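You operate a simulated robot arm through the tools that you are given. There is no shell and no other tool. Be economical: measure what you need, move in short steps, check, and stop when the job is done.

You run a simulated robot arm. Do the job below in one go: nothing can be reset, and whatever is moved stays where it is left.

TASK
Stack the 35 tan pad from the open half of the folding table on top of the 40 tan pad. Take the teal pod labelled "wool" from the tumble dryer and put it on top of the green carton of pegs. Shut the washer door. Put the shine brush on the washing machine away on the white side table. Fetch the fluff brush and set it on the washing machine. Any order will do.

The check looks at the end state, three seconds after you hand in, the way a careful person would. Anything else that was tipped, shoved, dropped, spilled or broken makes it a failure.

THE ROBOT
A 6-joint arm with a two-finger gripper on a trunk, on a base that drives. Base frame: it is fixed to the floor where the robot stands at the start and does not move with it; the origin is under the middle of the robot, x ahead of it, y to its left, z up; the surface under the hand at the start is at about z = 760. Lengths are in mm, angles in degrees, forces in N, time in s.
It reaches about 1298 mm from its shoulder. Its first joint turns from -149.0 to 149.0 degrees. Places, roughly: fluff brush [2000, -2250, 1000]; green carton of pegs [2250, -2500, 1000]; shine brush [2750, -2250, 1000]; tan pad [750, 0, 750]; teal pod [2250, -2000, 750]; washer door [2900, -1700, 500]; washing machine [2800, -2200, 800]; white side table [-2000, -1200, 700]. Payload 1.57 kg.
The tool frame sits at the grasp point between the pads (the TCP): z along the fingers, y along the line on which they close. The tips reach 21 mm beyond it. The gripper opens to 70 mm. The gripper's body begins 50 mm behind the TCP.
Orientation is that of the tool frame in the base frame, as [roll, pitch, yaw] about the fixed x, y, z axes, in that order (R = Rz(yaw) Ry(pitch) Rx(roll)). With the fingers straight down and closing along the base's y, the tool's x points along the base's -x, its y along +y and its z along -z.

THE INTERFACE
- The arm moves only by the tool arm_command. Its argument "targets" is a list of rows, each an object of numbers (a shift or turn left out is 0, a gripper value left out holds the last): "tx", "ty", "tz": the shift along the tool's x, y, z in mm; "rx", "ry", "rz": the turn, a rotation vector about the tool's x, y, z in degrees; "gripper": the gripper command, from -1 (shut) to 1 (fully open), values between in proportion. In form: [{"tx": .., "ty": .., "tz": .., "rx": .., "ry": .., "rz": .., "gripper": ..}, ...]. A call has 1 to 8 rows; each row shifts and turns the commanded pose from where the row before left it, along the tool's axes as they then stand. A row lasts 0.2 s, in which the tool goes at most 50 mm and 8.6 degrees; a call with a longer step from one row to the next is refused whole, and so is a gripper value outside its range. Where a pose cannot be reached the arm comes as near as it can. A force on the tool above 40 N (or 10 N above the force at the start of the call, whichever is more), or a blocked arm, ends the call early, and 0.2 s more pass. The fingers move at their own pace and stop on an object; they squeeze with about 30 N. The grip force told is the motor's: it shows also when the fingers shut on nothing. Time passes only in rows, and 0.2 s behind the last, so rows that do not move let the fingers close. It gives the time, the measured TCP pose, the force on the tool (base axes), the opening and the grip force at its end, in the units of the frame above (readings bear some noise), with the torque about the TCP (base axes, N m) and any sound that the robot's microphone picked up.
- Cameras (640 x 400 px; columns grow to the right, rows downward): "scene" is now at [16.9, 153.5, 1691.4]; the picture's right is [-0.51, -0.86, 0.00], its down [-0.70, 0.42, -0.57] and it looks along [0.49, -0.29, -0.82] (base axes); focal length 268 px, centre (320, 200). "wrist" rides on the gripper at [79, 4, -81] in the tool frame; the picture's right is [-0.05, 1.00, 0.00], its down [-0.67, -0.04, -0.74] and it looks along [-0.74, -0.04, 0.67] (tool axes); focal length 256 px, centre (320, 200). There is no depth. A picture from a camera that has moved, and an enlarged one, comes with that camera's place and axes in the base frame and with its lens.
- camera(camera): a new picture of that camera. The clock stands still meanwhile.
- lift_body(by): slides the trunk up (or, below 0, down) by that many mm; the arm and the scene camera ride with it, the base frame stays. It gives what a move gives, with no picture.
- drive_base(legs): drives the robot by 1 to 6 legs, each [ahead, turn to the left] in mm and degrees, along the robot's own axes; the way and the turn of a leg run together, so that a leg with both is an arc; at most 1500 mm and 180 degrees a leg. The arm and the cameras ride along, it lands a little off, and it stops where it bumps. It gives what a move gives.
- aim_head(pan, tilt): turns the head with the scene camera to pan (to the left, within 155 degrees either way) and tilt (down, from -29 to 69), counted from straight ahead of the robot. It gives what a move gives.
- inspect(camera, box): a new picture of the part [left, top, right, bottom] of that camera's present view, enlarged. The clock stands still meanwhile.
- close_job(): hands the job in; it is judged then, once.

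Work in short steps. Places have to be worked out from the pictures, the camera data and where the tool is seen: move nearer, look again, correct. Check each grasp and each placing, and mend what went wrong. You have 165 turns and 112 pictures in all, those below and enlarged ones among them. Open the gripper and draw the arm clear of the work before you hand the job in, unless the task says otherwise; then end with one line.

The tools are called by a JSON object that holds its "name" and its "arguments". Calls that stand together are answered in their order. arm_command: Moves the arm, as the interface text tells. Its arguments: {"type":"object","properties":{"targets":{"type":"array","items":{"type":"object","properties":{"tx":{"type":"number"},"ty":{"type":"number"},"tz":{"type":"number"},"rx":{"type":"number"},"ry":{"type":"number"},"rz":{"type":"number"},"gripper":{"type":"number"}}}}},"required":["targets"]} The other tools are called the same way: lift_body (by) slides the trunk up or down; drive_base (legs) drives the base; aim_head (pan, tilt) turns the head that bears the scene camera; camera (camera) takes a picture; inspect (camera, box) takes an enlarged picture of a part of a camera's view; close_job () hands the job in.

At the start:

```text
time: 0.0
position: [727.5, -41.5, 1036.7]
orientation: [-179.9, 0.0, 179.3]
force: [-0.6, -0.1, 0.2]
wrist_torque: [0.02, -0.03, 0.03]
gripper_width: 70.2
grasp_force: 0.0
trunk travel left (down, up): [-718.0, 252.0]
robot x, y, heading: [-3.2, 22.4, 0.1]
head pan, tilt: [-31.0, 55.0]
```

scene: 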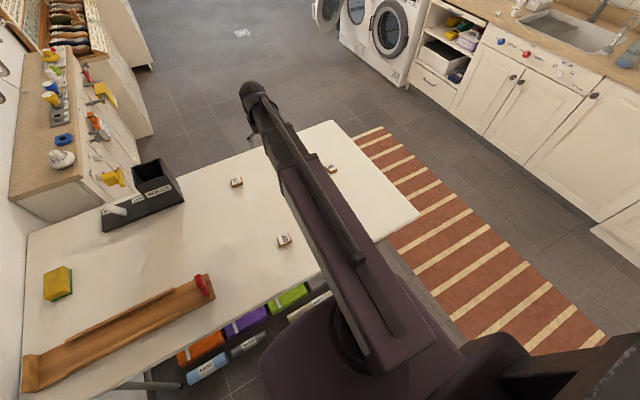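
wrist: 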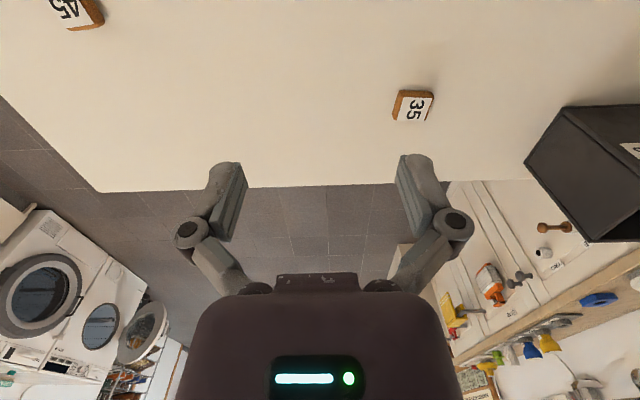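

The pads seem to be at about (838,96) for 35, (690,-308) for 45 and (479,40) for a third. I'll enlarge the views to read the labels.

{"name": "inspect", "arguments": {"camera": "scene", "box": [200, 140, 360, 260]}}

{"name": "inspect", "arguments": {"camera": "scene", "box": [0, 140, 240, 400]}}

{"name": "inspect", "arguments": {"camera": "scene", "box": [0, 0, 160, 160]}}

{"name": "inspect", "arguments": {"camera": "scene", "box": [300, 0, 500, 110]}}

```text
3.33 times, centred on (280, 200) of scene
camera zoom: at [16.9, 153.5, 1691.4], right [-0.51, -0.86, 0.0], down [-0.7, 0.42, -0.57], along [0.49, -0.29, -0.82], focal length 895 px, centre (453, 200)
```

zoom: 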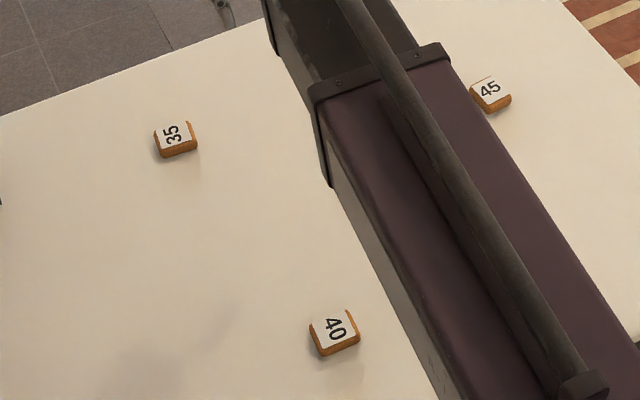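

```text
1.54 times, centred on (120, 270) of scene
camera zoom: at [16.9, 153.5, 1691.4], right [-0.51, -0.86, 0.0], down [-0.7, 0.42, -0.57], along [0.49, -0.29, -0.82], focal length 413 px, centre (628, 92)
```

zoom: 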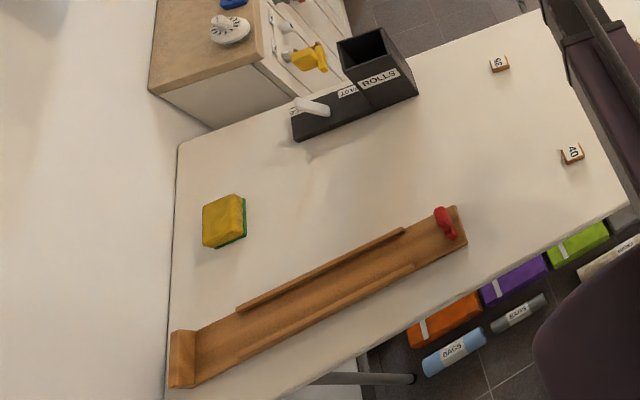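

```text
2.50 times, centred on (80, 80) of scene
camera zoom: at [16.9, 153.5, 1691.4], right [-0.51, -0.86, 0.0], down [-0.7, 0.42, -0.57], along [0.49, -0.29, -0.82], focal length 671 px, centre (920, 500)
```

zoom: 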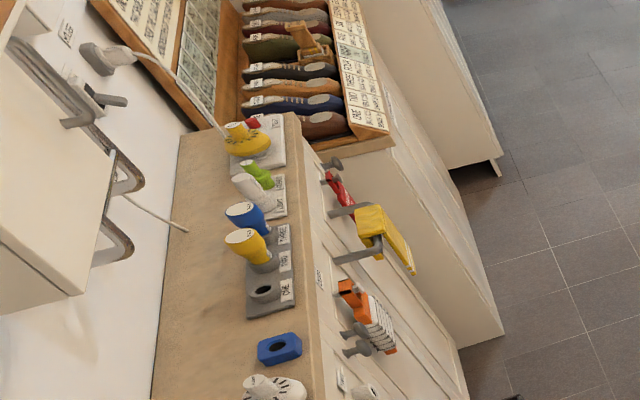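

```text
3.20 times, centred on (400, 55) of scene
camera zoom: at [16.9, 153.5, 1691.4], right [-0.51, -0.86, 0.0], down [-0.7, 0.42, -0.57], along [0.49, -0.29, -0.82], focal length 859 px, centre (64, 664)
```

zoom: 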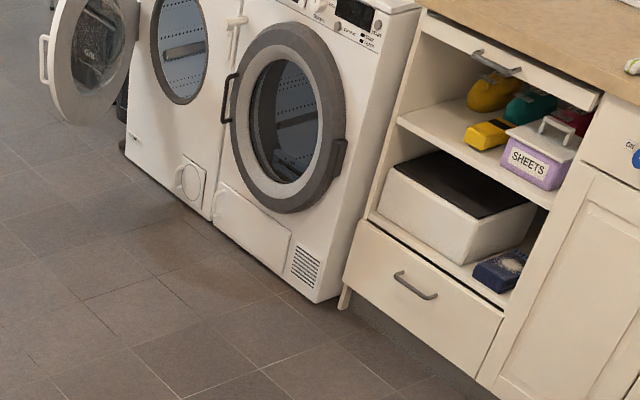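

Labels are confirmed: 35 at about (838,96) and 40 at about (479,40). I'll move above pad 35 for a closer wrist view.

{"name": "arm_command", "arguments": {"targets": [{"tx": -18, "ty": 22.5, "tz": 20, "gripper": 1}, {"tx": -18, "ty": 22.5, "tz": 20}, {"tx": -18, "ty": 22.5, "tz": 20}, {"tx": -18, "ty": 22.5, "tz": 20}, {"tx": -18, "ty": 22.5, "tz": 20}, {"tx": -18, "ty": 22.5, "tz": 20}]}}

{"name": "camera", "arguments": {"camera": "wrist"}}

```text
time: 1.4
position: [836.2, 93.2, 1037.6]
orientation: [-180.0, 0.0, 179.3]
force: [0.0, 0.0, 0.8]
wrist_torque: [0.02, 0.0, 0.01]
gripper_width: 69.7
grasp_force: 0.1
out of reach, approached as far as the arm can: row 1, 2, 3, 4, 5, 6
trunk travel left (down, up): [-718.0, 252.0]
robot x, y, heading: [0.0, 24.0, -0.0]
head pan, tilt: [-31.0, 55.0]
```

```text
105 pictures are left
camera wrist: at [756.9, 97.4, 1119.0], right [0.07, 1.0, 0.0], down [0.67, -0.04, 0.74], along [0.74, -0.05, -0.67], focal length 256 px, centre (320, 200)
```

wrist: 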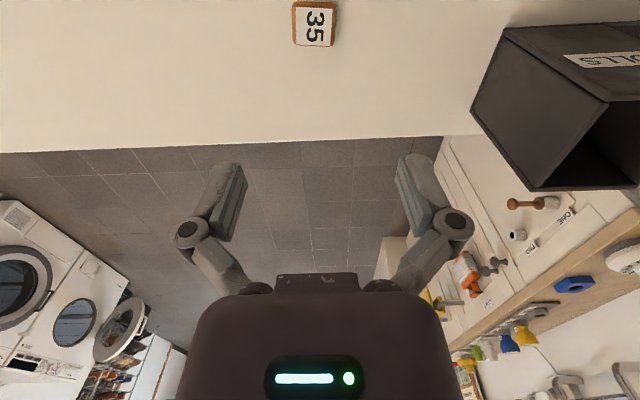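

The arm kept its height because lower is out of reach here, so I'll bring the trunk down.

{"name": "lift_body", "arguments": {"by": -130}}

{"name": "camera", "arguments": {"camera": "wrist"}}

{"name": "camera", "arguments": {"camera": "scene"}}

```text
time: 3.0
position: [836.2, 92.0, 906.7]
orientation: [-180.0, 0.0, 179.3]
force: [-0.3, -0.4, 0.6]
wrist_torque: [-0.02, 0.01, -0.04]
gripper_width: 69.9
grasp_force: 0.1
trunk travel left (down, up): [-588.0, 382.0]
robot x, y, heading: [-1.7, 16.8, -0.0]
head pan, tilt: [-31.0, 55.0]
```

```text
104 pictures are left
camera wrist: at [756.2, 96.9, 989.3], right [0.07, 1.0, 0.0], down [0.67, -0.04, 0.74], along [0.74, -0.05, -0.67], focal length 256 px, centre (320, 200)
```

wrist: 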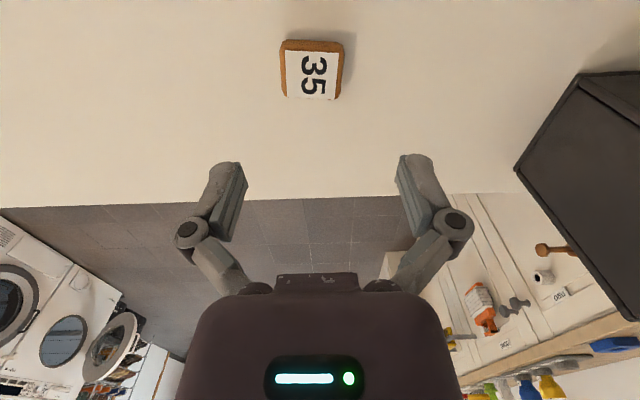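

```text
103 pictures are left
camera scene: at [16.9, 153.5, 1561.4], right [-0.51, -0.86, 0.0], down [-0.7, 0.42, -0.57], along [0.49, -0.29, -0.82], focal length 268 px, centre (320, 200)
```

scene: 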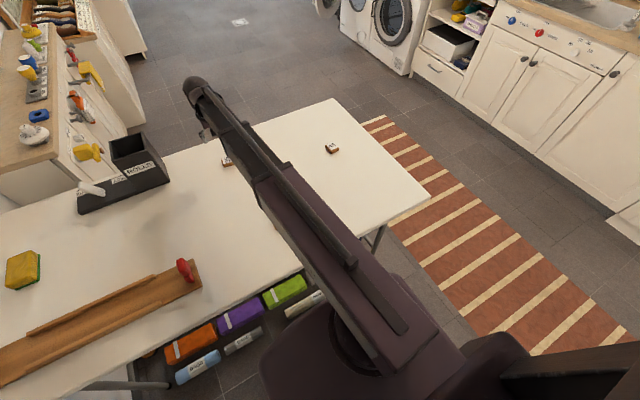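

Pad 35 is at about (839,85), aligned with the gripper. I'll shift slightly and lower the trunk.

{"name": "arm_command", "arguments": {"targets": [{"tx": -3, "ty": -7}, {}]}}

{"name": "lift_body", "arguments": {"by": -100}}

{"name": "camera", "arguments": {"camera": "wrist"}}

```text
time: 3.6
position: [839.0, 84.3, 906.9]
orientation: [-179.9, 0.1, 179.3]
force: [0.0, 0.1, 1.0]
wrist_torque: [0.02, 0.0, 0.03]
gripper_width: 70.1
grasp_force: 0.1
trunk travel left (down, up): [-588.0, 382.0]
robot x, y, heading: [2.4, 17.1, 0.0]
head pan, tilt: [-31.0, 55.0]
```

```text
time: 4.9
position: [838.5, 85.0, 806.8]
orientation: [180.0, 0.0, 179.3]
force: [-0.6, -0.1, -0.1]
wrist_torque: [-0.03, 0.03, 0.02]
gripper_width: 69.9
grasp_force: 0.1
trunk travel left (down, up): [-488.0, 482.0]
robot x, y, heading: [-1.0, 20.9, -0.1]
head pan, tilt: [-31.0, 55.0]
```

```text
102 pictures are left
camera wrist: at [759.2, 90.0, 889.3], right [0.07, 1.0, 0.0], down [0.67, -0.04, 0.74], along [0.74, -0.05, -0.67], focal length 256 px, centre (320, 200)
```

wrist: 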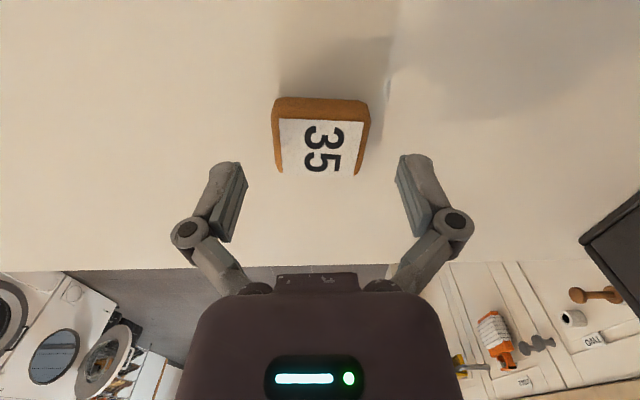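

The pad is centred. I'll descend to about 785 and close on it.

{"name": "lift_body", "arguments": {"by": -22}}

{"name": "arm_command", "arguments": {"targets": [{"gripper": -1}, {}, {}]}}

{"name": "camera", "arguments": {"camera": "wrist"}}

```text
time: 5.6
position: [837.3, 84.5, 786.1]
orientation: [-180.0, -0.1, 179.3]
force: [1.1, 0.2, 0.7]
wrist_torque: [0.0, -0.01, -0.02]
gripper_width: 70.3
grasp_force: 0.1
trunk travel left (down, up): [-466.0, 504.0]
robot x, y, heading: [0.3, 18.5, 0.4]
head pan, tilt: [-31.0, 55.0]
```

```text
time: 6.4
position: [837.3, 84.7, 785.2]
orientation: [180.0, 0.1, 179.3]
force: [0.9, 0.3, 9.8]
wrist_torque: [0.06, 0.0, -0.06]
gripper_width: 50.6
grasp_force: 30.2
trunk travel left (down, up): [-466.0, 504.0]
robot x, y, heading: [1.8, 18.9, -0.0]
head pan, tilt: [-31.0, 55.0]
```

```text
101 pictures are left
camera wrist: at [758.7, 90.0, 867.8], right [0.07, 1.0, 0.0], down [0.67, -0.04, 0.75], along [0.74, -0.05, -0.67], focal length 256 px, centre (320, 200)
```

wrist: 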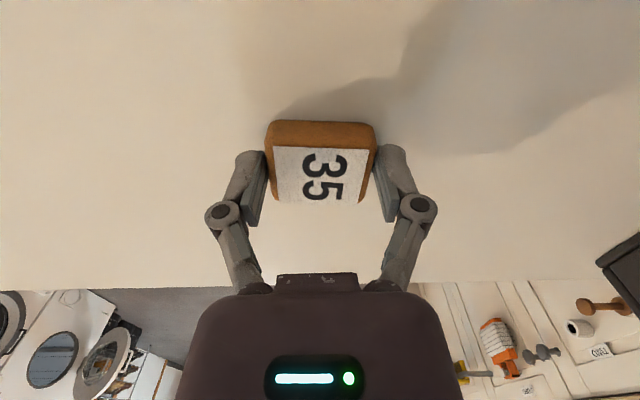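

It's gripped at 50.6 mm wide. I'll lift it and move towards pad 40, staying a bit short to keep it in view.

{"name": "lift_body", "arguments": {"by": 90}}

{"name": "arm_command", "arguments": {"targets": [{"tx": 45, "ty": -6}, {"tx": 45, "ty": -6}, {"tx": 45, "ty": -6}, {"tx": 45, "ty": -6}, {"tx": 45, "ty": -6}, {"tx": 45, "ty": -6}, {}]}}

{"name": "camera", "arguments": {"camera": "wrist"}}

{"name": "camera", "arguments": {"camera": "scene"}}

```text
time: 7.6
position: [838.6, 85.5, 875.4]
orientation: [180.0, 0.0, 179.3]
force: [0.0, 0.3, -0.2]
wrist_torque: [-0.02, -0.02, -0.02]
gripper_width: 49.6
grasp_force: 30.0
trunk travel left (down, up): [-556.0, 414.0]
robot x, y, heading: [-5.3, 18.4, -0.1]
head pan, tilt: [-31.0, 55.0]
```

```text
time: 9.2
position: [565.0, 51.8, 875.5]
orientation: [180.0, 0.1, 179.2]
force: [0.1, 0.0, -0.3]
wrist_torque: [0.04, -0.03, 0.0]
gripper_width: 49.7
grasp_force: 29.7
trunk travel left (down, up): [-556.0, 414.0]
robot x, y, heading: [2.8, 17.2, 0.0]
head pan, tilt: [-31.0, 55.0]
```

```text
100 pictures are left
camera wrist: at [485.5, 57.6, 957.3], right [0.07, 1.0, 0.0], down [0.67, -0.04, 0.74], along [0.74, -0.05, -0.67], focal length 256 px, centre (320, 200)
```

wrist: 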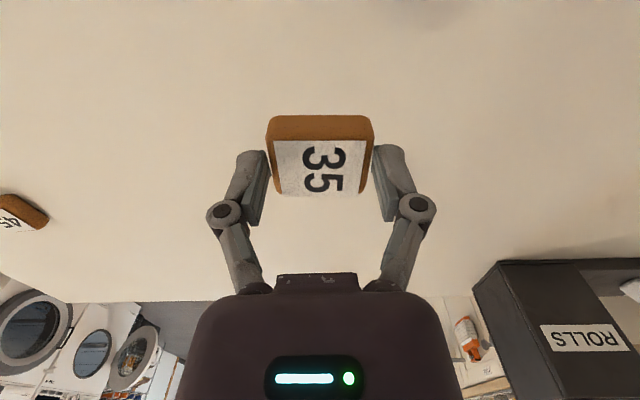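

```text
99 pictures are left
camera scene: at [16.7, 153.5, 1529.4], right [-0.51, -0.86, 0.0], down [-0.7, 0.42, -0.57], along [0.49, -0.29, -0.82], focal length 268 px, centre (320, 200)
```

scene: 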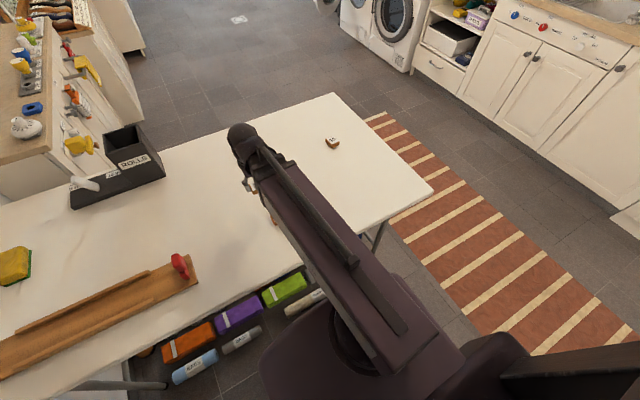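

Pad 40 is hidden from the head camera, so I'll move nearly above it and use the wrist camera.

{"name": "arm_command", "arguments": {"targets": [{"tx": 40, "ty": -9}, {"tx": 40, "ty": -10}, {}]}}

{"name": "camera", "arguments": {"camera": "wrist"}}

```text
time: 10.0
position: [538.2, 37.2, 875.6]
orientation: [179.9, -0.1, 179.3]
force: [0.0, -0.2, -1.0]
wrist_torque: [0.0, -0.02, 0.01]
gripper_width: 49.6
grasp_force: 29.9
out of reach, approached as far as the arm can: row 1, 2
trunk travel left (down, up): [-556.0, 414.0]
robot x, y, heading: [1.9, 17.0, -0.0]
head pan, tilt: [-31.0, 55.0]
```

```text
98 pictures are left
camera wrist: at [458.6, 42.3, 957.2], right [0.07, 1.0, 0.0], down [0.67, -0.04, 0.74], along [0.74, -0.05, -0.67], focal length 256 px, centre (320, 200)
```

wrist: 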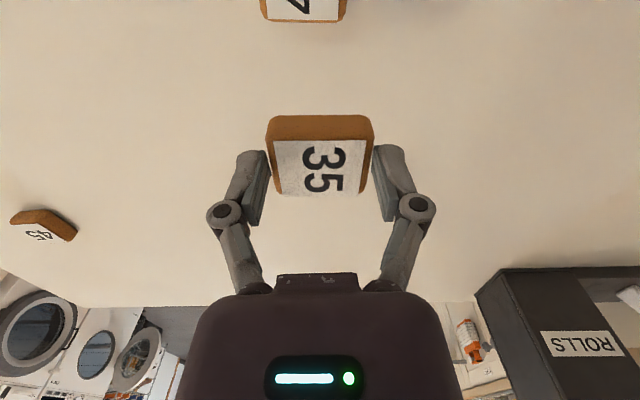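

The arm can't fold in further, so I'll back the base up 60 mm.

{"name": "drive_base", "arguments": {"legs": [[-60, 0]]}}

{"name": "camera", "arguments": {"camera": "wrist"}}

```text
time: 11.1
position: [477.4, 37.9, 875.4]
orientation: [180.0, -0.1, 179.3]
force: [0.0, -0.8, -0.3]
wrist_torque: [0.0, 0.01, -0.04]
gripper_width: 49.2
grasp_force: 29.8
trunk travel left (down, up): [-556.0, 414.0]
robot x, y, heading: [-61.0, 15.8, 0.2]
head pan, tilt: [-31.0, 55.0]
```

```text
97 pictures are left
camera wrist: at [398.5, 42.2, 957.4], right [0.07, 1.0, 0.0], down [0.67, -0.04, 0.74], along [0.74, -0.05, -0.67], focal length 256 px, centre (320, 200)
```

wrist: 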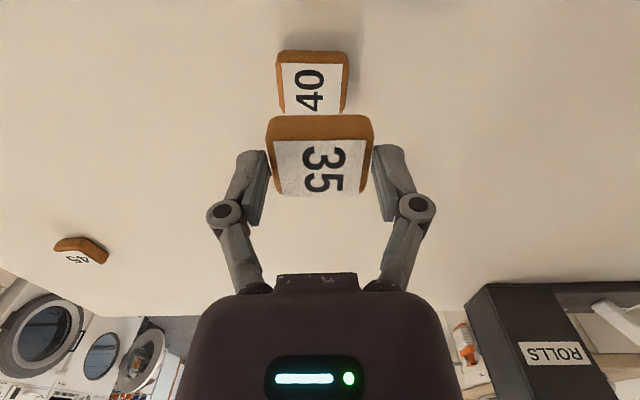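

Pad 40 is about 6 mm further in x and 5 mm to the right of the held pad's centre. I'll correct that and lower with the arm, then check.

{"name": "arm_command", "arguments": {"targets": [{"tx": -6, "ty": -5.5}, {"tz": 20}, {"tz": 20}, {}]}}

{"name": "camera", "arguments": {"camera": "wrist"}}

```text
time: 12.1
position: [483.1, 32.1, 874.5]
orientation: [180.0, -0.1, 179.3]
force: [-0.2, 0.5, -0.1]
wrist_torque: [-0.03, 0.03, 0.01]
gripper_width: 49.5
grasp_force: 30.2
out of reach, approached as far as the arm can: row 2, 3
trunk travel left (down, up): [-556.0, 414.0]
robot x, y, heading: [-61.2, 19.1, -0.1]
head pan, tilt: [-31.0, 55.0]
```

```text
96 pictures are left
camera wrist: at [404.7, 37.0, 957.3], right [0.07, 1.0, 0.0], down [0.67, -0.04, 0.74], along [0.74, -0.05, -0.67], focal length 256 px, centre (320, 200)
```

wrist: 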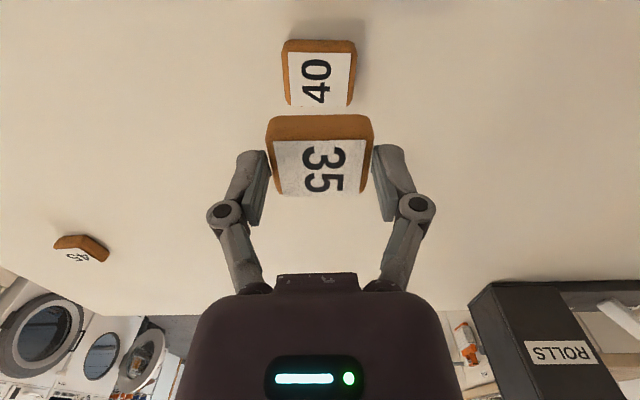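

The label centres now match, both at about (478.5,32). I'll lower by trunk in stages.

{"name": "lift_body", "arguments": {"by": -58}}

{"name": "camera", "arguments": {"camera": "wrist"}}

```text
time: 13.1
position: [484.2, 32.0, 816.9]
orientation: [-180.0, -0.1, 179.3]
force: [-0.7, -0.1, 0.5]
wrist_torque: [-0.01, 0.01, 0.0]
gripper_width: 49.0
grasp_force: 29.8
trunk travel left (down, up): [-498.0, 472.0]
robot x, y, heading: [-58.2, 18.5, -0.2]
head pan, tilt: [-31.0, 55.0]
```

```text
95 pictures are left
camera wrist: at [404.6, 37.0, 899.3], right [0.07, 1.0, 0.0], down [0.67, -0.04, 0.74], along [0.74, -0.05, -0.67], focal length 256 px, centre (320, 200)
```

wrist: 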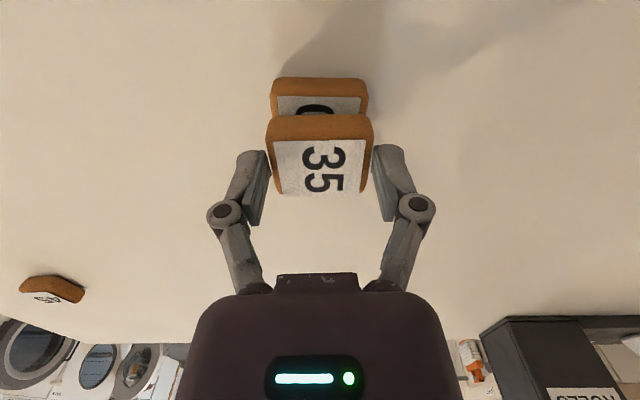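

Alignment holds. I'll go down in small steps and watch the force.

{"name": "lift_body", "arguments": {"by": -6}}

{"name": "inspect", "arguments": {"camera": "wrist", "box": [220, 60, 420, 220]}}

```text
time: 13.6
position: [484.9, 30.3, 810.1]
orientation: [-180.0, 0.0, 179.3]
force: [1.2, 0.0, 7.6]
wrist_torque: [0.01, -0.2, -0.02]
gripper_width: 49.4
grasp_force: 29.5
trunk travel left (down, up): [-492.0, 478.0]
robot x, y, heading: [-55.6, 20.3, -0.0]
head pan, tilt: [-31.0, 55.0]
```

```text
2.50 times, centred on (320, 140) of wrist
camera zoom: at [404.5, 37.0, 893.6], right [0.07, 1.0, 0.0], down [0.67, -0.04, 0.74], along [0.74, -0.05, -0.67], focal length 640 px, centre (320, 350)
```

zoom: 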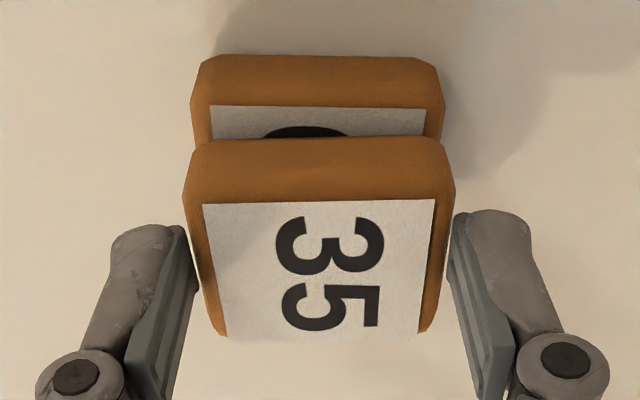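

It touched down with 7.6 N. The pads are centred within a few mm, so I'll release and rise.

{"name": "arm_command", "arguments": {"targets": [{"gripper": -0.2}, {"gripper": 0.5}, {"gripper": 1}, {}]}}

{"name": "lift_body", "arguments": {"by": 100}}

{"name": "camera", "arguments": {"camera": "wrist"}}

```text
time: 14.6
position: [484.3, 30.8, 811.4]
orientation: [179.9, 0.0, 179.3]
force: [0.5, -1.1, 0.6]
wrist_torque: [-0.06, -0.01, -0.02]
gripper_width: 70.0
grasp_force: 0.1
trunk travel left (down, up): [-492.0, 478.0]
robot x, y, heading: [-59.2, 18.9, 0.0]
head pan, tilt: [-31.0, 55.0]
```

```text
time: 15.9
position: [483.3, 32.8, 910.2]
orientation: [-180.0, -0.1, 179.3]
force: [-0.2, 0.0, -0.1]
wrist_torque: [-0.03, 0.0, -0.01]
gripper_width: 70.1
grasp_force: 0.1
trunk travel left (down, up): [-592.0, 378.0]
robot x, y, heading: [-62.5, 16.6, -0.2]
head pan, tilt: [-31.0, 55.0]
```

```text
93 pictures are left
camera wrist: at [404.6, 37.0, 993.3], right [0.07, 1.0, 0.0], down [0.67, -0.04, 0.74], along [0.74, -0.05, -0.67], focal length 256 px, centre (320, 200)
```

wrist: 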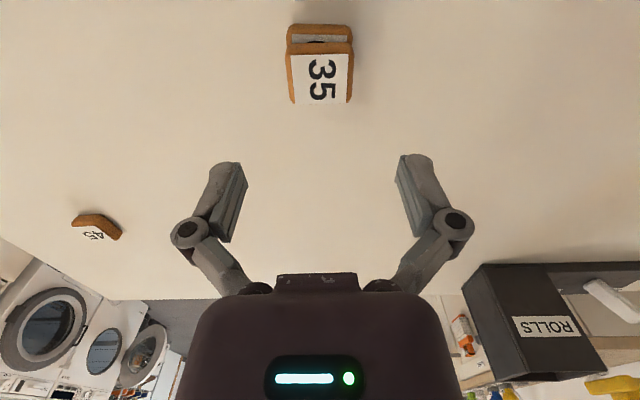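

The stack stands. Next I'll raise the trunk and scan the washer area and the rest of the room.

{"name": "lift_body", "arguments": {"by": 300}}

{"name": "aim_head", "arguments": {"pan": -40, "tilt": 25}}

{"name": "camera", "arguments": {"camera": "scene"}}

{"name": "aim_head", "arguments": {"pan": -120, "tilt": 30}}

{"name": "camera", "arguments": {"camera": "scene"}}

{"name": "aim_head", "arguments": {"pan": 150, "tilt": 30}}

{"name": "camera", "arguments": {"camera": "scene"}}

```text
time: 18.9
position: [485.3, 31.2, 1210.7]
orientation: [179.9, -0.1, 179.3]
force: [0.0, -0.4, 0.1]
wrist_torque: [0.01, 0.01, -0.02]
gripper_width: 69.9
grasp_force: 0.0
trunk travel left (down, up): [-892.0, 78.0]
robot x, y, heading: [-58.0, 19.8, -0.2]
head pan, tilt: [-31.0, 55.0]
```

```text
time: 19.9
position: [483.3, 32.9, 1212.2]
orientation: [-179.9, -0.2, 179.4]
force: [-0.4, -0.2, -0.1]
wrist_torque: [0.02, -0.01, -0.02]
gripper_width: 70.1
grasp_force: 0.1
trunk travel left (down, up): [-892.0, 78.0]
robot x, y, heading: [-60.3, 22.2, -0.3]
head pan, tilt: [-40.0, 25.0]
```

```text
92 pictures are left
camera scene: at [-33.9, 131.4, 1909.3], right [-0.64, -0.77, 0.0], down [-0.32, 0.27, -0.91], along [0.69, -0.58, -0.42], focal length 268 px, centre (320, 200)
```

scene: 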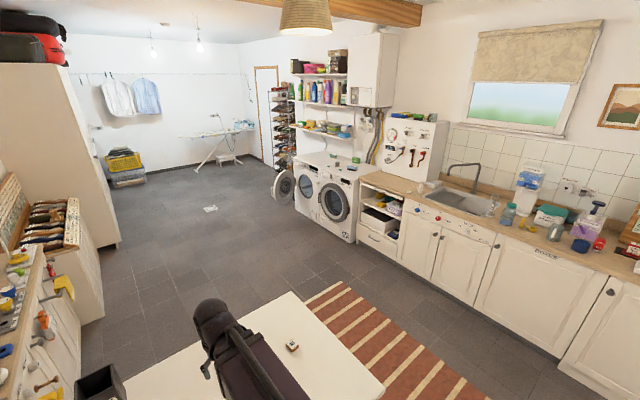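

```text
time: 21.4
position: [483.8, 31.6, 1211.1]
orientation: [180.0, -0.1, 179.3]
force: [0.2, 0.1, -0.1]
wrist_torque: [-0.01, 0.04, 0.02]
gripper_width: 70.0
grasp_force: 0.2
trunk travel left (down, up): [-892.0, 78.0]
robot x, y, heading: [-58.8, 20.8, 0.1]
head pan, tilt: [-120.0, 30.0]
```

```text
91 pictures are left
camera scene: at [-149.7, 112.2, 1901.4], right [-0.87, 0.5, 0.0], down [0.25, 0.43, -0.87], along [-0.43, -0.75, -0.5], focal length 268 px, centre (320, 200)
```

scene: 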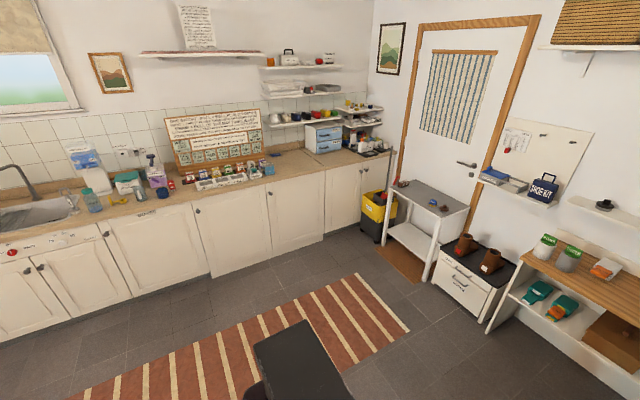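

```text
time: 25.1
position: [484.3, 32.0, 1210.1]
orientation: [179.9, -0.2, 179.3]
force: [-0.5, -0.1, 0.4]
wrist_torque: [-0.01, 0.02, -0.01]
gripper_width: 69.9
grasp_force: 0.2
trunk travel left (down, up): [-892.0, 78.0]
robot x, y, heading: [-54.2, 17.9, 0.1]
head pan, tilt: [150.0, 30.0]
```

```text
90 pictures are left
camera scene: at [-182.9, 235.8, 1901.4], right [0.5, 0.87, 0.0], down [0.43, -0.25, -0.87], along [-0.75, 0.43, -0.5], focal length 268 px, centre (320, 200)
```

scene: 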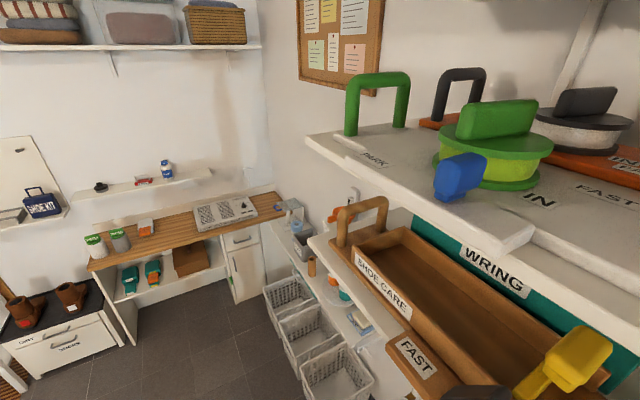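

The white side table is at about (-1960,-1140), and the laundry machines face +y around x 2250–2800. I'll drive round the table's right end along y≈-1100 to stand before the dryer.

{"name": "drive_base", "arguments": {"legs": [[0, -90], [1120, 0], [0, 90], [1200, 0], [1000, 0], [0, -90]]}}

{"name": "aim_head", "arguments": {"pan": 0, "tilt": 35}}

{"name": "camera", "arguments": {"camera": "scene"}}

```text
time: 62.4
position: [1921.1, -1923.2, 1210.9]
orientation: [-180.0, -0.1, 81.6]
force: [-0.1, -0.3, -0.9]
wrist_torque: [0.05, 0.01, -0.04]
gripper_width: 70.2
grasp_force: 0.1
trunk travel left (down, up): [-892.0, 78.0]
robot x, y, heading: [1981.1, -1383.5, -97.5]
head pan, tilt: [150.0, 30.0]
```

```text
time: 64.7
position: [1920.5, -1922.8, 1212.0]
orientation: [180.0, -0.2, 81.5]
force: [-0.4, -0.4, -0.5]
wrist_torque: [0.04, 0.03, 0.01]
gripper_width: 69.6
grasp_force: 0.1
trunk travel left (down, up): [-892.0, 78.0]
robot x, y, heading: [1983.6, -1379.6, -97.8]
head pan, tilt: [0.0, 35.0]
```

```text
89 pictures are left
camera scene: at [2144.3, -1446.6, 1893.6], right [-0.99, 0.13, 0.0], down [0.08, 0.57, -0.82], along [-0.11, -0.81, -0.57], focal length 268 px, centre (320, 200)
```

scene: 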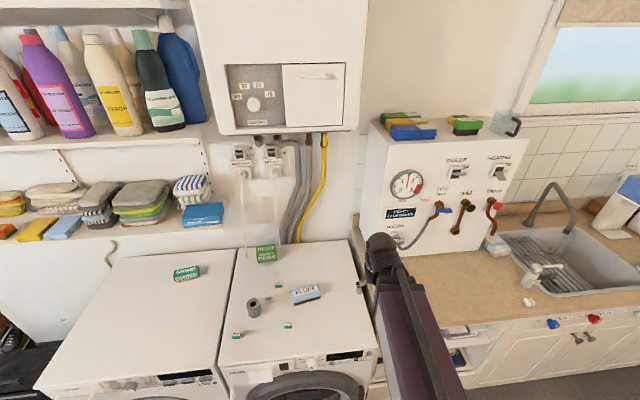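

I've arrived at (1983,-1380). I'll zoom in on the machine tops.

{"name": "inspect", "arguments": {"camera": "scene", "box": [140, 230, 380, 380]}}

{"name": "aim_head", "arguments": {"pan": 15, "tilt": 62}}

{"name": "camera", "arguments": {"camera": "scene"}}

```text
2.67 times, centred on (260, 305) of scene
camera zoom: at [2144.3, -1446.6, 1893.6], right [-0.99, 0.13, 0.0], down [0.08, 0.57, -0.82], along [-0.11, -0.81, -0.57], focal length 716 px, centre (480, -80)
```

zoom: 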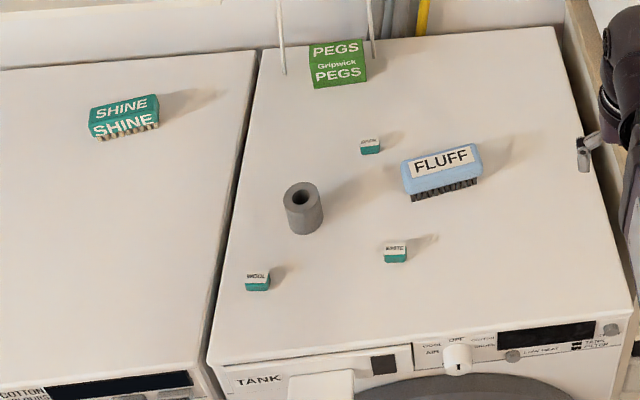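

```text
time: 65.7
position: [1921.2, -1923.3, 1210.7]
orientation: [-180.0, -0.1, 81.5]
force: [0.1, 0.7, 0.1]
wrist_torque: [0.02, -0.03, -0.01]
gripper_width: 70.0
grasp_force: 0.1
trunk travel left (down, up): [-892.0, 78.0]
robot x, y, heading: [1979.6, -1385.7, -97.6]
head pan, tilt: [15.0, 62.0]
```

```text
87 pictures are left
camera scene: at [2164.2, -1423.2, 1857.1], right [-0.99, -0.13, 0.0], down [-0.11, 0.88, -0.47], along [0.06, -0.47, -0.88], focal length 268 px, centre (320, 200)
```

scene: 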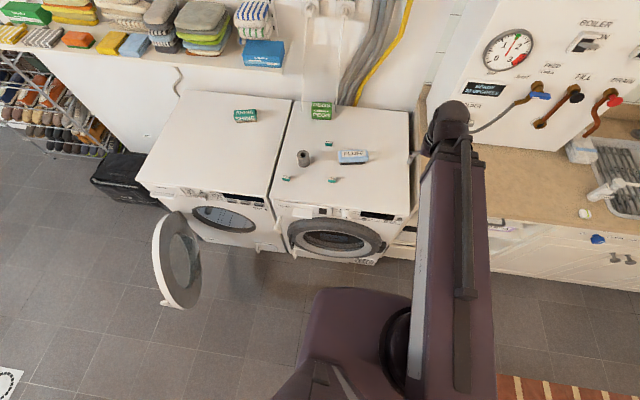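

All pods are on the dryer top: wool at about (2392,-2038), pegs at (2280,-2438), fluff at (2111,-2197) and shine at (2659,-2373). I'll shift the base to about x 2350, facing the machines squarely.

{"name": "drive_base", "arguments": {"legs": [[0, 97.6], [370, 0], [0, -90]]}}

{"name": "aim_head", "arguments": {"pan": 0, "tilt": 45}}

{"name": "camera", "arguments": {"camera": "scene"}}

{"name": "camera", "arguments": {"camera": "wrist"}}

```text
time: 80.3
position: [2347.5, -1928.7, 1210.4]
orientation: [179.9, -0.1, 88.7]
force: [0.2, -0.5, -0.2]
wrist_torque: [0.02, 0.02, 0.01]
gripper_width: 70.1
grasp_force: 0.0
trunk travel left (down, up): [-892.0, 78.0]
robot x, y, heading: [2340.9, -1385.3, -90.7]
head pan, tilt: [15.0, 62.0]
```

```text
time: 81.1
position: [2347.6, -1929.1, 1209.9]
orientation: [-180.0, -0.1, 88.6]
force: [-0.3, -0.1, -0.2]
wrist_torque: [0.0, -0.02, 0.02]
gripper_width: 70.1
grasp_force: 0.1
trunk travel left (down, up): [-892.0, 78.0]
robot x, y, heading: [2339.5, -1384.8, -90.6]
head pan, tilt: [0.0, 45.0]
```

```text
86 pictures are left
camera scene: at [2510.3, -1421.7, 1878.7], right [-1.0, 0.01, 0.0], down [0.01, 0.71, -0.71], along [-0.01, -0.71, -0.71], focal length 268 px, centre (320, 200)
```

scene: 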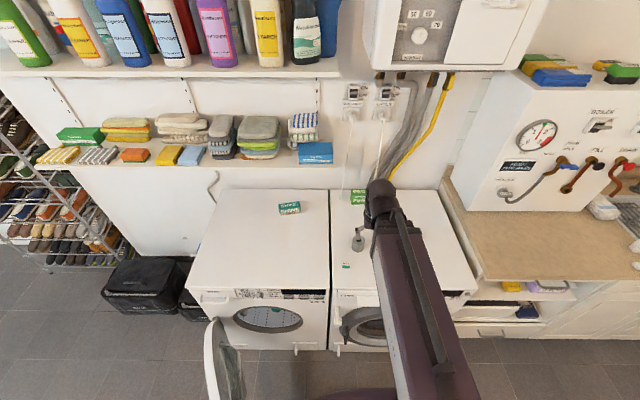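

```text
85 pictures are left
camera wrist: at [2353.0, -1849.5, 1293.3], right [1.0, -0.08, 0.0], down [-0.05, -0.67, 0.74], along [-0.06, -0.74, -0.67], focal length 256 px, centre (320, 200)
```

wrist: 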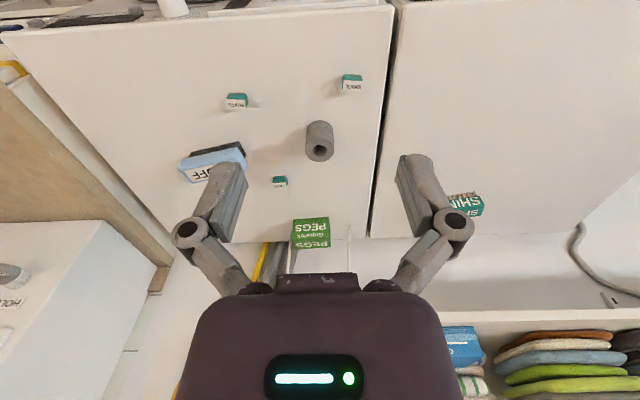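

By two views the dryer top is at about z 848, with wool at about (2390,-2034) and the carton top centre at about (2280,-2443,915). I'll move above the wool pod and lower.

{"name": "arm_command", "arguments": {"targets": [{"tx": -35, "ty": 14}, {"tx": -35, "ty": 14}, {"tx": -34, "ty": 14}, {}]}}

{"name": "lift_body", "arguments": {"by": -230}}

{"name": "camera", "arguments": {"camera": "wrist"}}

{"name": "camera", "arguments": {"camera": "scene"}}

```text
time: 82.1
position: [2383.8, -2032.3, 1211.8]
orientation: [179.9, 0.1, 88.6]
force: [-0.4, 0.2, -0.7]
wrist_torque: [-0.01, 0.02, 0.03]
gripper_width: 70.0
grasp_force: 0.1
trunk travel left (down, up): [-892.0, 78.0]
robot x, y, heading: [2338.0, -1387.1, -90.6]
head pan, tilt: [0.0, 45.0]
```

```text
time: 84.5
position: [2384.7, -2033.3, 981.5]
orientation: [-180.0, 0.0, 88.6]
force: [0.0, -0.1, -0.5]
wrist_torque: [-0.04, -0.01, 0.03]
gripper_width: 70.0
grasp_force: 0.2
trunk travel left (down, up): [-662.0, 308.0]
robot x, y, heading: [2342.2, -1385.2, -91.0]
head pan, tilt: [0.0, 45.0]
```

```text
84 pictures are left
camera wrist: at [2389.6, -1954.4, 1063.4], right [1.0, -0.08, 0.0], down [-0.05, -0.67, 0.74], along [-0.06, -0.74, -0.67], focal length 256 px, centre (320, 200)
```

wrist: 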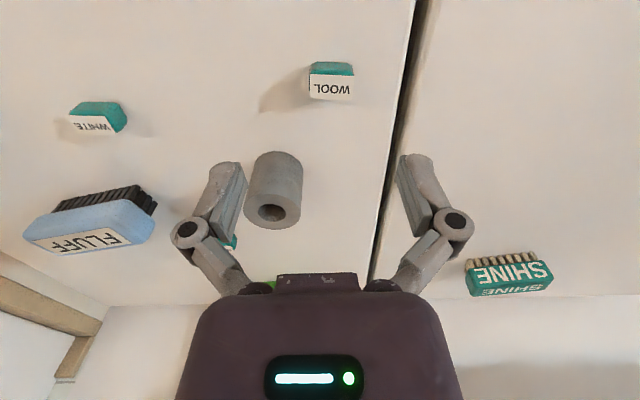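

```text
83 pictures are left
camera scene: at [2510.0, -1421.5, 1648.9], right [-1.0, 0.01, 0.0], down [0.01, 0.71, -0.71], along [-0.01, -0.71, -0.71], focal length 268 px, centre (320, 200)
```

scene: 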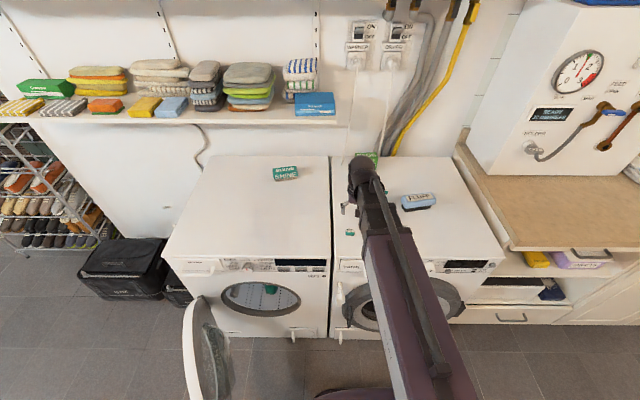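

Wool is centred at about (2390.5,-2040), with its top at z≈872. I'll correct and descend.

{"name": "arm_command", "arguments": {"targets": [{"tx": -7, "ty": 6}, {}]}}

{"name": "lift_body", "arguments": {"by": -98}}

{"name": "camera", "arguments": {"camera": "wrist"}}

```text
time: 85.1
position: [2387.2, -2040.5, 981.7]
orientation: [180.0, -0.1, 88.6]
force: [0.9, 0.7, 0.0]
wrist_torque: [0.01, 0.01, 0.02]
gripper_width: 69.7
grasp_force: 0.2
trunk travel left (down, up): [-662.0, 308.0]
robot x, y, heading: [2339.4, -1385.5, -90.9]
head pan, tilt: [0.0, 45.0]
```

```text
time: 86.4
position: [2388.2, -2039.8, 882.4]
orientation: [180.0, 0.0, 88.6]
force: [0.2, -1.0, 0.0]
wrist_torque: [0.01, -0.04, 0.04]
gripper_width: 70.0
grasp_force: 0.0
trunk travel left (down, up): [-564.0, 406.0]
robot x, y, heading: [2343.1, -1384.4, -90.6]
head pan, tilt: [0.0, 45.0]
```

```text
82 pictures are left
camera wrist: at [2394.4, -1960.9, 965.4], right [1.0, -0.08, 0.0], down [-0.05, -0.67, 0.74], along [-0.06, -0.74, -0.67], focal length 256 px, centre (320, 200)
```

wrist: 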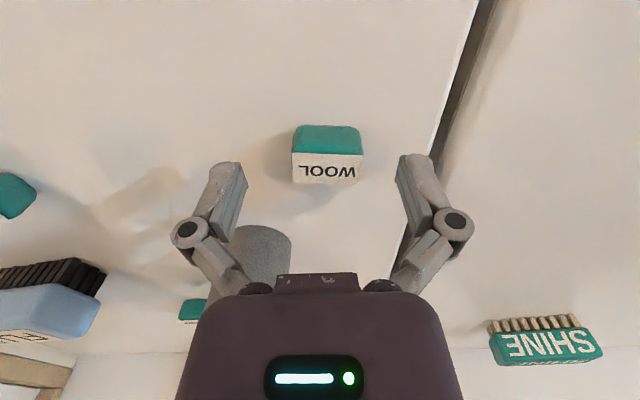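

Aligned. I'll shift +3 mm in x, descend 8 mm and grip.

{"name": "arm_command", "arguments": {"targets": [{"ty": 3}, {}]}}

{"name": "lift_body", "arguments": {"by": -9}}

{"name": "arm_command", "arguments": {"targets": [{"gripper": -1}, {}, {}]}}

{"name": "lift_body", "arguments": {"by": 145}}

{"name": "camera", "arguments": {"camera": "wrist"}}

```text
time: 87.0
position: [2392.0, -2039.4, 882.0]
orientation: [180.0, -0.1, 88.6]
force: [0.3, 0.4, -0.1]
wrist_torque: [-0.04, 0.0, 0.01]
gripper_width: 70.2
grasp_force: 0.1
trunk travel left (down, up): [-564.0, 406.0]
robot x, y, heading: [2334.6, -1388.1, -90.9]
head pan, tilt: [0.0, 45.0]
```

```text
time: 87.6
position: [2392.2, -2040.5, 873.3]
orientation: [-180.0, -0.1, 88.5]
force: [-0.9, -0.6, -0.5]
wrist_torque: [-0.03, 0.0, 0.02]
gripper_width: 69.9
grasp_force: 0.0
trunk travel left (down, up): [-555.0, 415.0]
robot x, y, heading: [2336.6, -1381.4, -90.7]
head pan, tilt: [0.0, 45.0]
```

```text
time: 88.4
position: [2391.6, -2040.2, 874.4]
orientation: [-180.0, -0.1, 88.6]
force: [-0.7, -1.1, 4.8]
wrist_torque: [0.01, 0.05, 0.0]
gripper_width: 32.6
grasp_force: 29.8
trunk travel left (down, up): [-555.0, 415.0]
robot x, y, heading: [2343.1, -1388.6, -90.8]
head pan, tilt: [0.0, 45.0]
```

```text
time: 90.1
position: [2389.8, -2040.3, 1019.7]
orientation: [-180.0, 0.0, 88.6]
force: [0.7, -0.1, -0.2]
wrist_torque: [0.0, -0.04, 0.01]
gripper_width: 32.9
grasp_force: 30.3
trunk travel left (down, up): [-700.0, 270.0]
robot x, y, heading: [2338.7, -1382.2, -90.6]
head pan, tilt: [0.0, 45.0]
```

```text
81 pictures are left
camera wrist: at [2397.7, -1961.1, 1101.2], right [1.0, -0.08, 0.0], down [-0.05, -0.67, 0.74], along [-0.06, -0.74, -0.67], focal length 256 px, centre (320, 200)
```

wrist: 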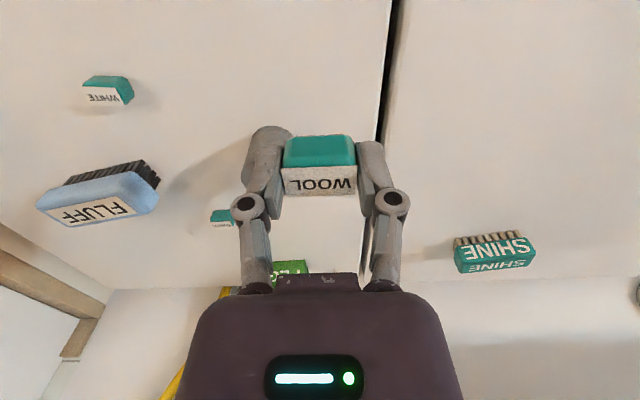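

Wool is held at 32.7 mm. I'll carry it towards the carton in stages at z≈1020.

{"name": "arm_command", "arguments": {"targets": [{"tx": -45, "ty": -16}, {"tx": -45, "ty": -16}, {"tx": -45, "ty": -16}, {"tx": -45, "ty": -16}, {"tx": -45, "ty": -16}, {"tx": -45, "ty": -16}, {}]}}

{"name": "camera", "arguments": {"camera": "wrist"}}

{"name": "camera", "arguments": {"camera": "scene"}}

```text
time: 91.7
position: [2286.0, -2307.8, 1019.3]
orientation: [180.0, -0.1, 88.6]
force: [-0.5, 0.3, -0.5]
wrist_torque: [0.03, -0.04, 0.0]
gripper_width: 32.8
grasp_force: 30.2
out of reach, approached as far as the arm can: row 5
trunk travel left (down, up): [-700.0, 270.0]
robot x, y, heading: [2341.9, -1385.4, -90.7]
head pan, tilt: [0.0, 45.0]
```

```text
80 pictures are left
camera wrist: at [2292.0, -2228.4, 1101.5], right [1.0, -0.08, 0.0], down [-0.05, -0.67, 0.74], along [-0.06, -0.74, -0.67], focal length 256 px, centre (320, 200)
```

wrist: 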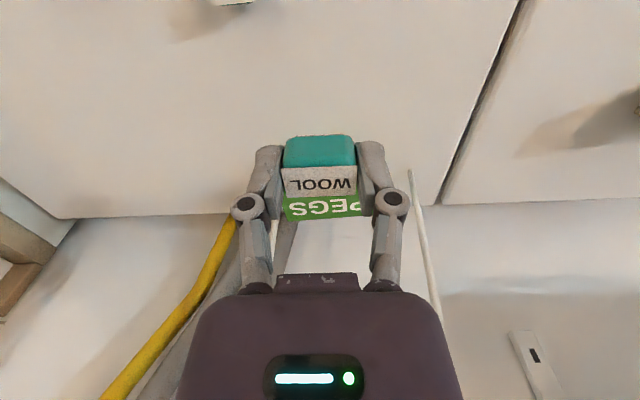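

```text
79 pictures are left
camera scene: at [2510.1, -1421.2, 1686.8], right [-1.0, 0.01, 0.0], down [0.01, 0.71, -0.71], along [-0.01, -0.71, -0.71], focal length 268 px, centre (320, 200)
```

scene: 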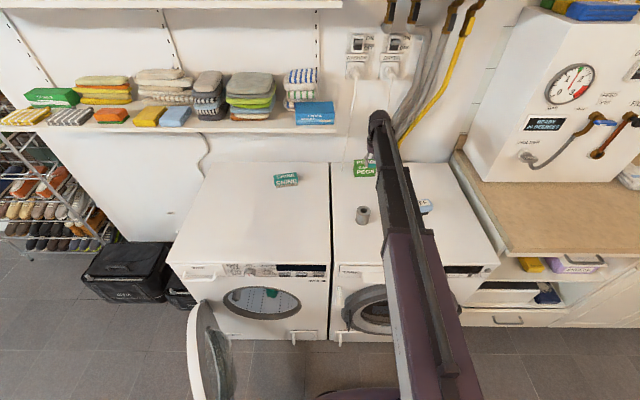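

The carton top is centred at about (2281,-2442). I'll advance 130 mm more.

{"name": "arm_command", "arguments": {"targets": [{"tx": -32, "ty": -1}, {"tx": -32, "ty": -1}, {"tx": -33, "ty": -1}, {"tx": -33, "ty": 0}, {}]}}

{"name": "camera", "arguments": {"camera": "wrist"}}

{"name": "camera", "arguments": {"camera": "scene"}}

```text
time: 92.9
position: [2284.4, -2438.5, 1019.1]
orientation: [180.0, -0.1, 88.6]
force: [0.1, -0.1, -0.3]
wrist_torque: [-0.04, 0.0, 0.0]
gripper_width: 32.8
grasp_force: 29.7
trunk travel left (down, up): [-700.0, 270.0]
robot x, y, heading: [2341.9, -1385.4, -90.6]
head pan, tilt: [0.0, 45.0]
```

```text
78 pictures are left
camera wrist: at [2289.2, -2359.3, 1101.4], right [1.0, -0.08, 0.0], down [-0.05, -0.67, 0.74], along [-0.06, -0.74, -0.67], focal length 256 px, centre (320, 200)
```

wrist: 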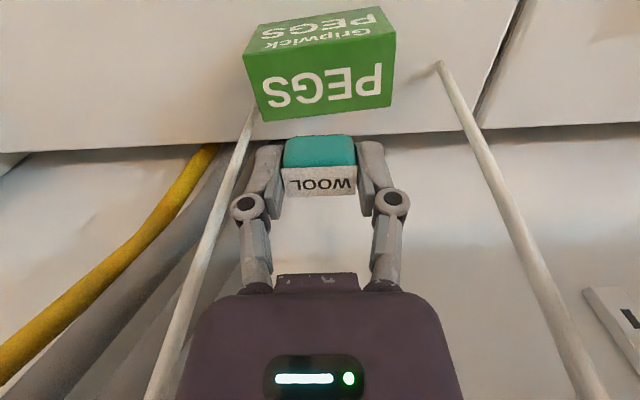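

```text
77 pictures are left
camera scene: at [2510.0, -1421.4, 1686.8], right [-1.0, 0.01, 0.0], down [0.01, 0.71, -0.71], along [-0.01, -0.71, -0.71], focal length 268 px, centre (320, 200)
```

scene: 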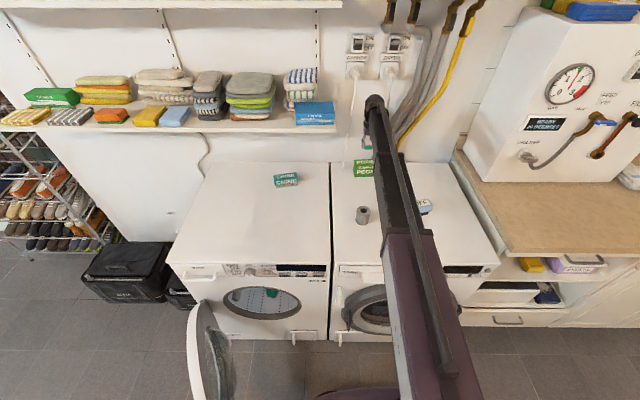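

The carton top centre is at about (2283.5,-2440) and the TCP is right above it. I'll lower in stages.

{"name": "lift_body", "arguments": {"by": -70}}

{"name": "camera", "arguments": {"camera": "wrist"}}

```text
time: 94.0
position: [2282.7, -2439.3, 948.9]
orientation: [179.9, -0.1, 88.6]
force: [0.0, -0.9, -0.5]
wrist_torque: [0.0, 0.0, 0.02]
gripper_width: 32.9
grasp_force: 30.1
trunk travel left (down, up): [-630.0, 340.0]
robot x, y, heading: [2339.6, -1382.9, -90.6]
head pan, tilt: [0.0, 45.0]
```

```text
76 pictures are left
camera wrist: at [2289.1, -2359.4, 1031.3], right [1.0, -0.08, 0.0], down [-0.05, -0.67, 0.74], along [-0.06, -0.74, -0.67], focal length 256 px, centre (320, 200)
```

wrist: 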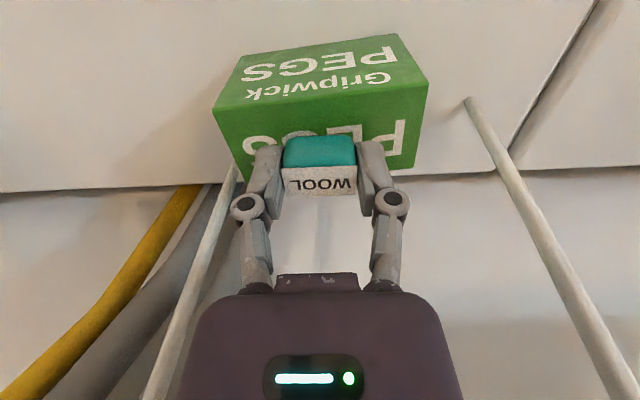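

The carton top is at z≈913–917 and contact is near. I'll go down in small steps.

{"name": "lift_body", "arguments": {"by": -5}}

{"name": "lift_body", "arguments": {"by": -3}}

```text
time: 94.5
position: [2283.6, -2437.9, 943.9]
orientation: [180.0, 0.0, 88.6]
force: [0.2, 0.8, 2.5]
wrist_torque: [0.04, 0.01, 0.04]
gripper_width: 32.9
grasp_force: 29.7
trunk travel left (down, up): [-625.0, 345.0]
robot x, y, heading: [2339.3, -1382.9, -90.3]
head pan, tilt: [0.0, 45.0]
```

```text
time: 95.1
position: [2283.1, -2436.1, 942.7]
orientation: [180.0, 0.2, 88.5]
force: [-0.6, -4.2, 20.5]
wrist_torque: [-0.09, 0.0, 0.0]
gripper_width: 32.9
grasp_force: 30.1
trunk travel left (down, up): [-622.0, 348.0]
robot x, y, heading: [2339.2, -1385.5, -90.8]
head pan, tilt: [0.0, 45.0]
```

There's firm contact at 20 N. I'll ease up 2 mm, release and rise.

{"name": "lift_body", "arguments": {"by": 2}}

{"name": "arm_command", "arguments": {"targets": [{"gripper": 0}, {"gripper": 0.6}, {}]}}

{"name": "lift_body", "arguments": {"by": 90}}

{"name": "camera", "arguments": {"camera": "wrist"}}

```text
time: 95.6
position: [2283.3, -2437.6, 943.7]
orientation: [179.9, -0.1, 88.7]
force: [0.6, 1.0, 2.4]
wrist_torque: [0.02, -0.03, 0.01]
gripper_width: 32.8
grasp_force: 29.9
trunk travel left (down, up): [-624.0, 346.0]
robot x, y, heading: [2345.3, -1384.9, -90.6]
head pan, tilt: [0.0, 45.0]
```

```text
time: 96.4
position: [2284.7, -2438.2, 943.2]
orientation: [180.0, -0.1, 88.5]
force: [-0.2, 0.2, -0.2]
wrist_torque: [0.03, 0.01, 0.0]
gripper_width: 56.0
grasp_force: 0.2
trunk travel left (down, up): [-624.0, 346.0]
robot x, y, heading: [2342.7, -1382.5, -90.6]
head pan, tilt: [0.0, 45.0]
```

```text
time: 97.6
position: [2282.7, -2438.5, 1032.8]
orientation: [179.9, -0.1, 88.5]
force: [-0.3, -0.4, -0.6]
wrist_torque: [-0.01, 0.02, 0.0]
gripper_width: 55.8
grasp_force: 0.1
trunk travel left (down, up): [-714.0, 256.0]
robot x, y, heading: [2342.8, -1385.6, -91.0]
head pan, tilt: [0.0, 45.0]
```

```text
75 pictures are left
camera wrist: at [2289.2, -2359.6, 1115.1], right [1.0, -0.08, 0.0], down [-0.05, -0.67, 0.74], along [-0.06, -0.74, -0.67], focal length 256 px, centre (320, 200)
```

wrist: 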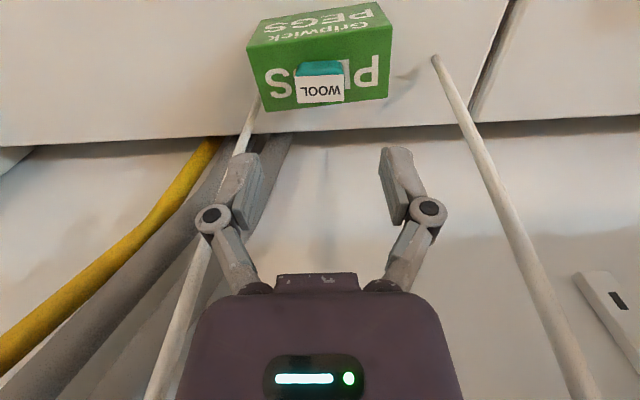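

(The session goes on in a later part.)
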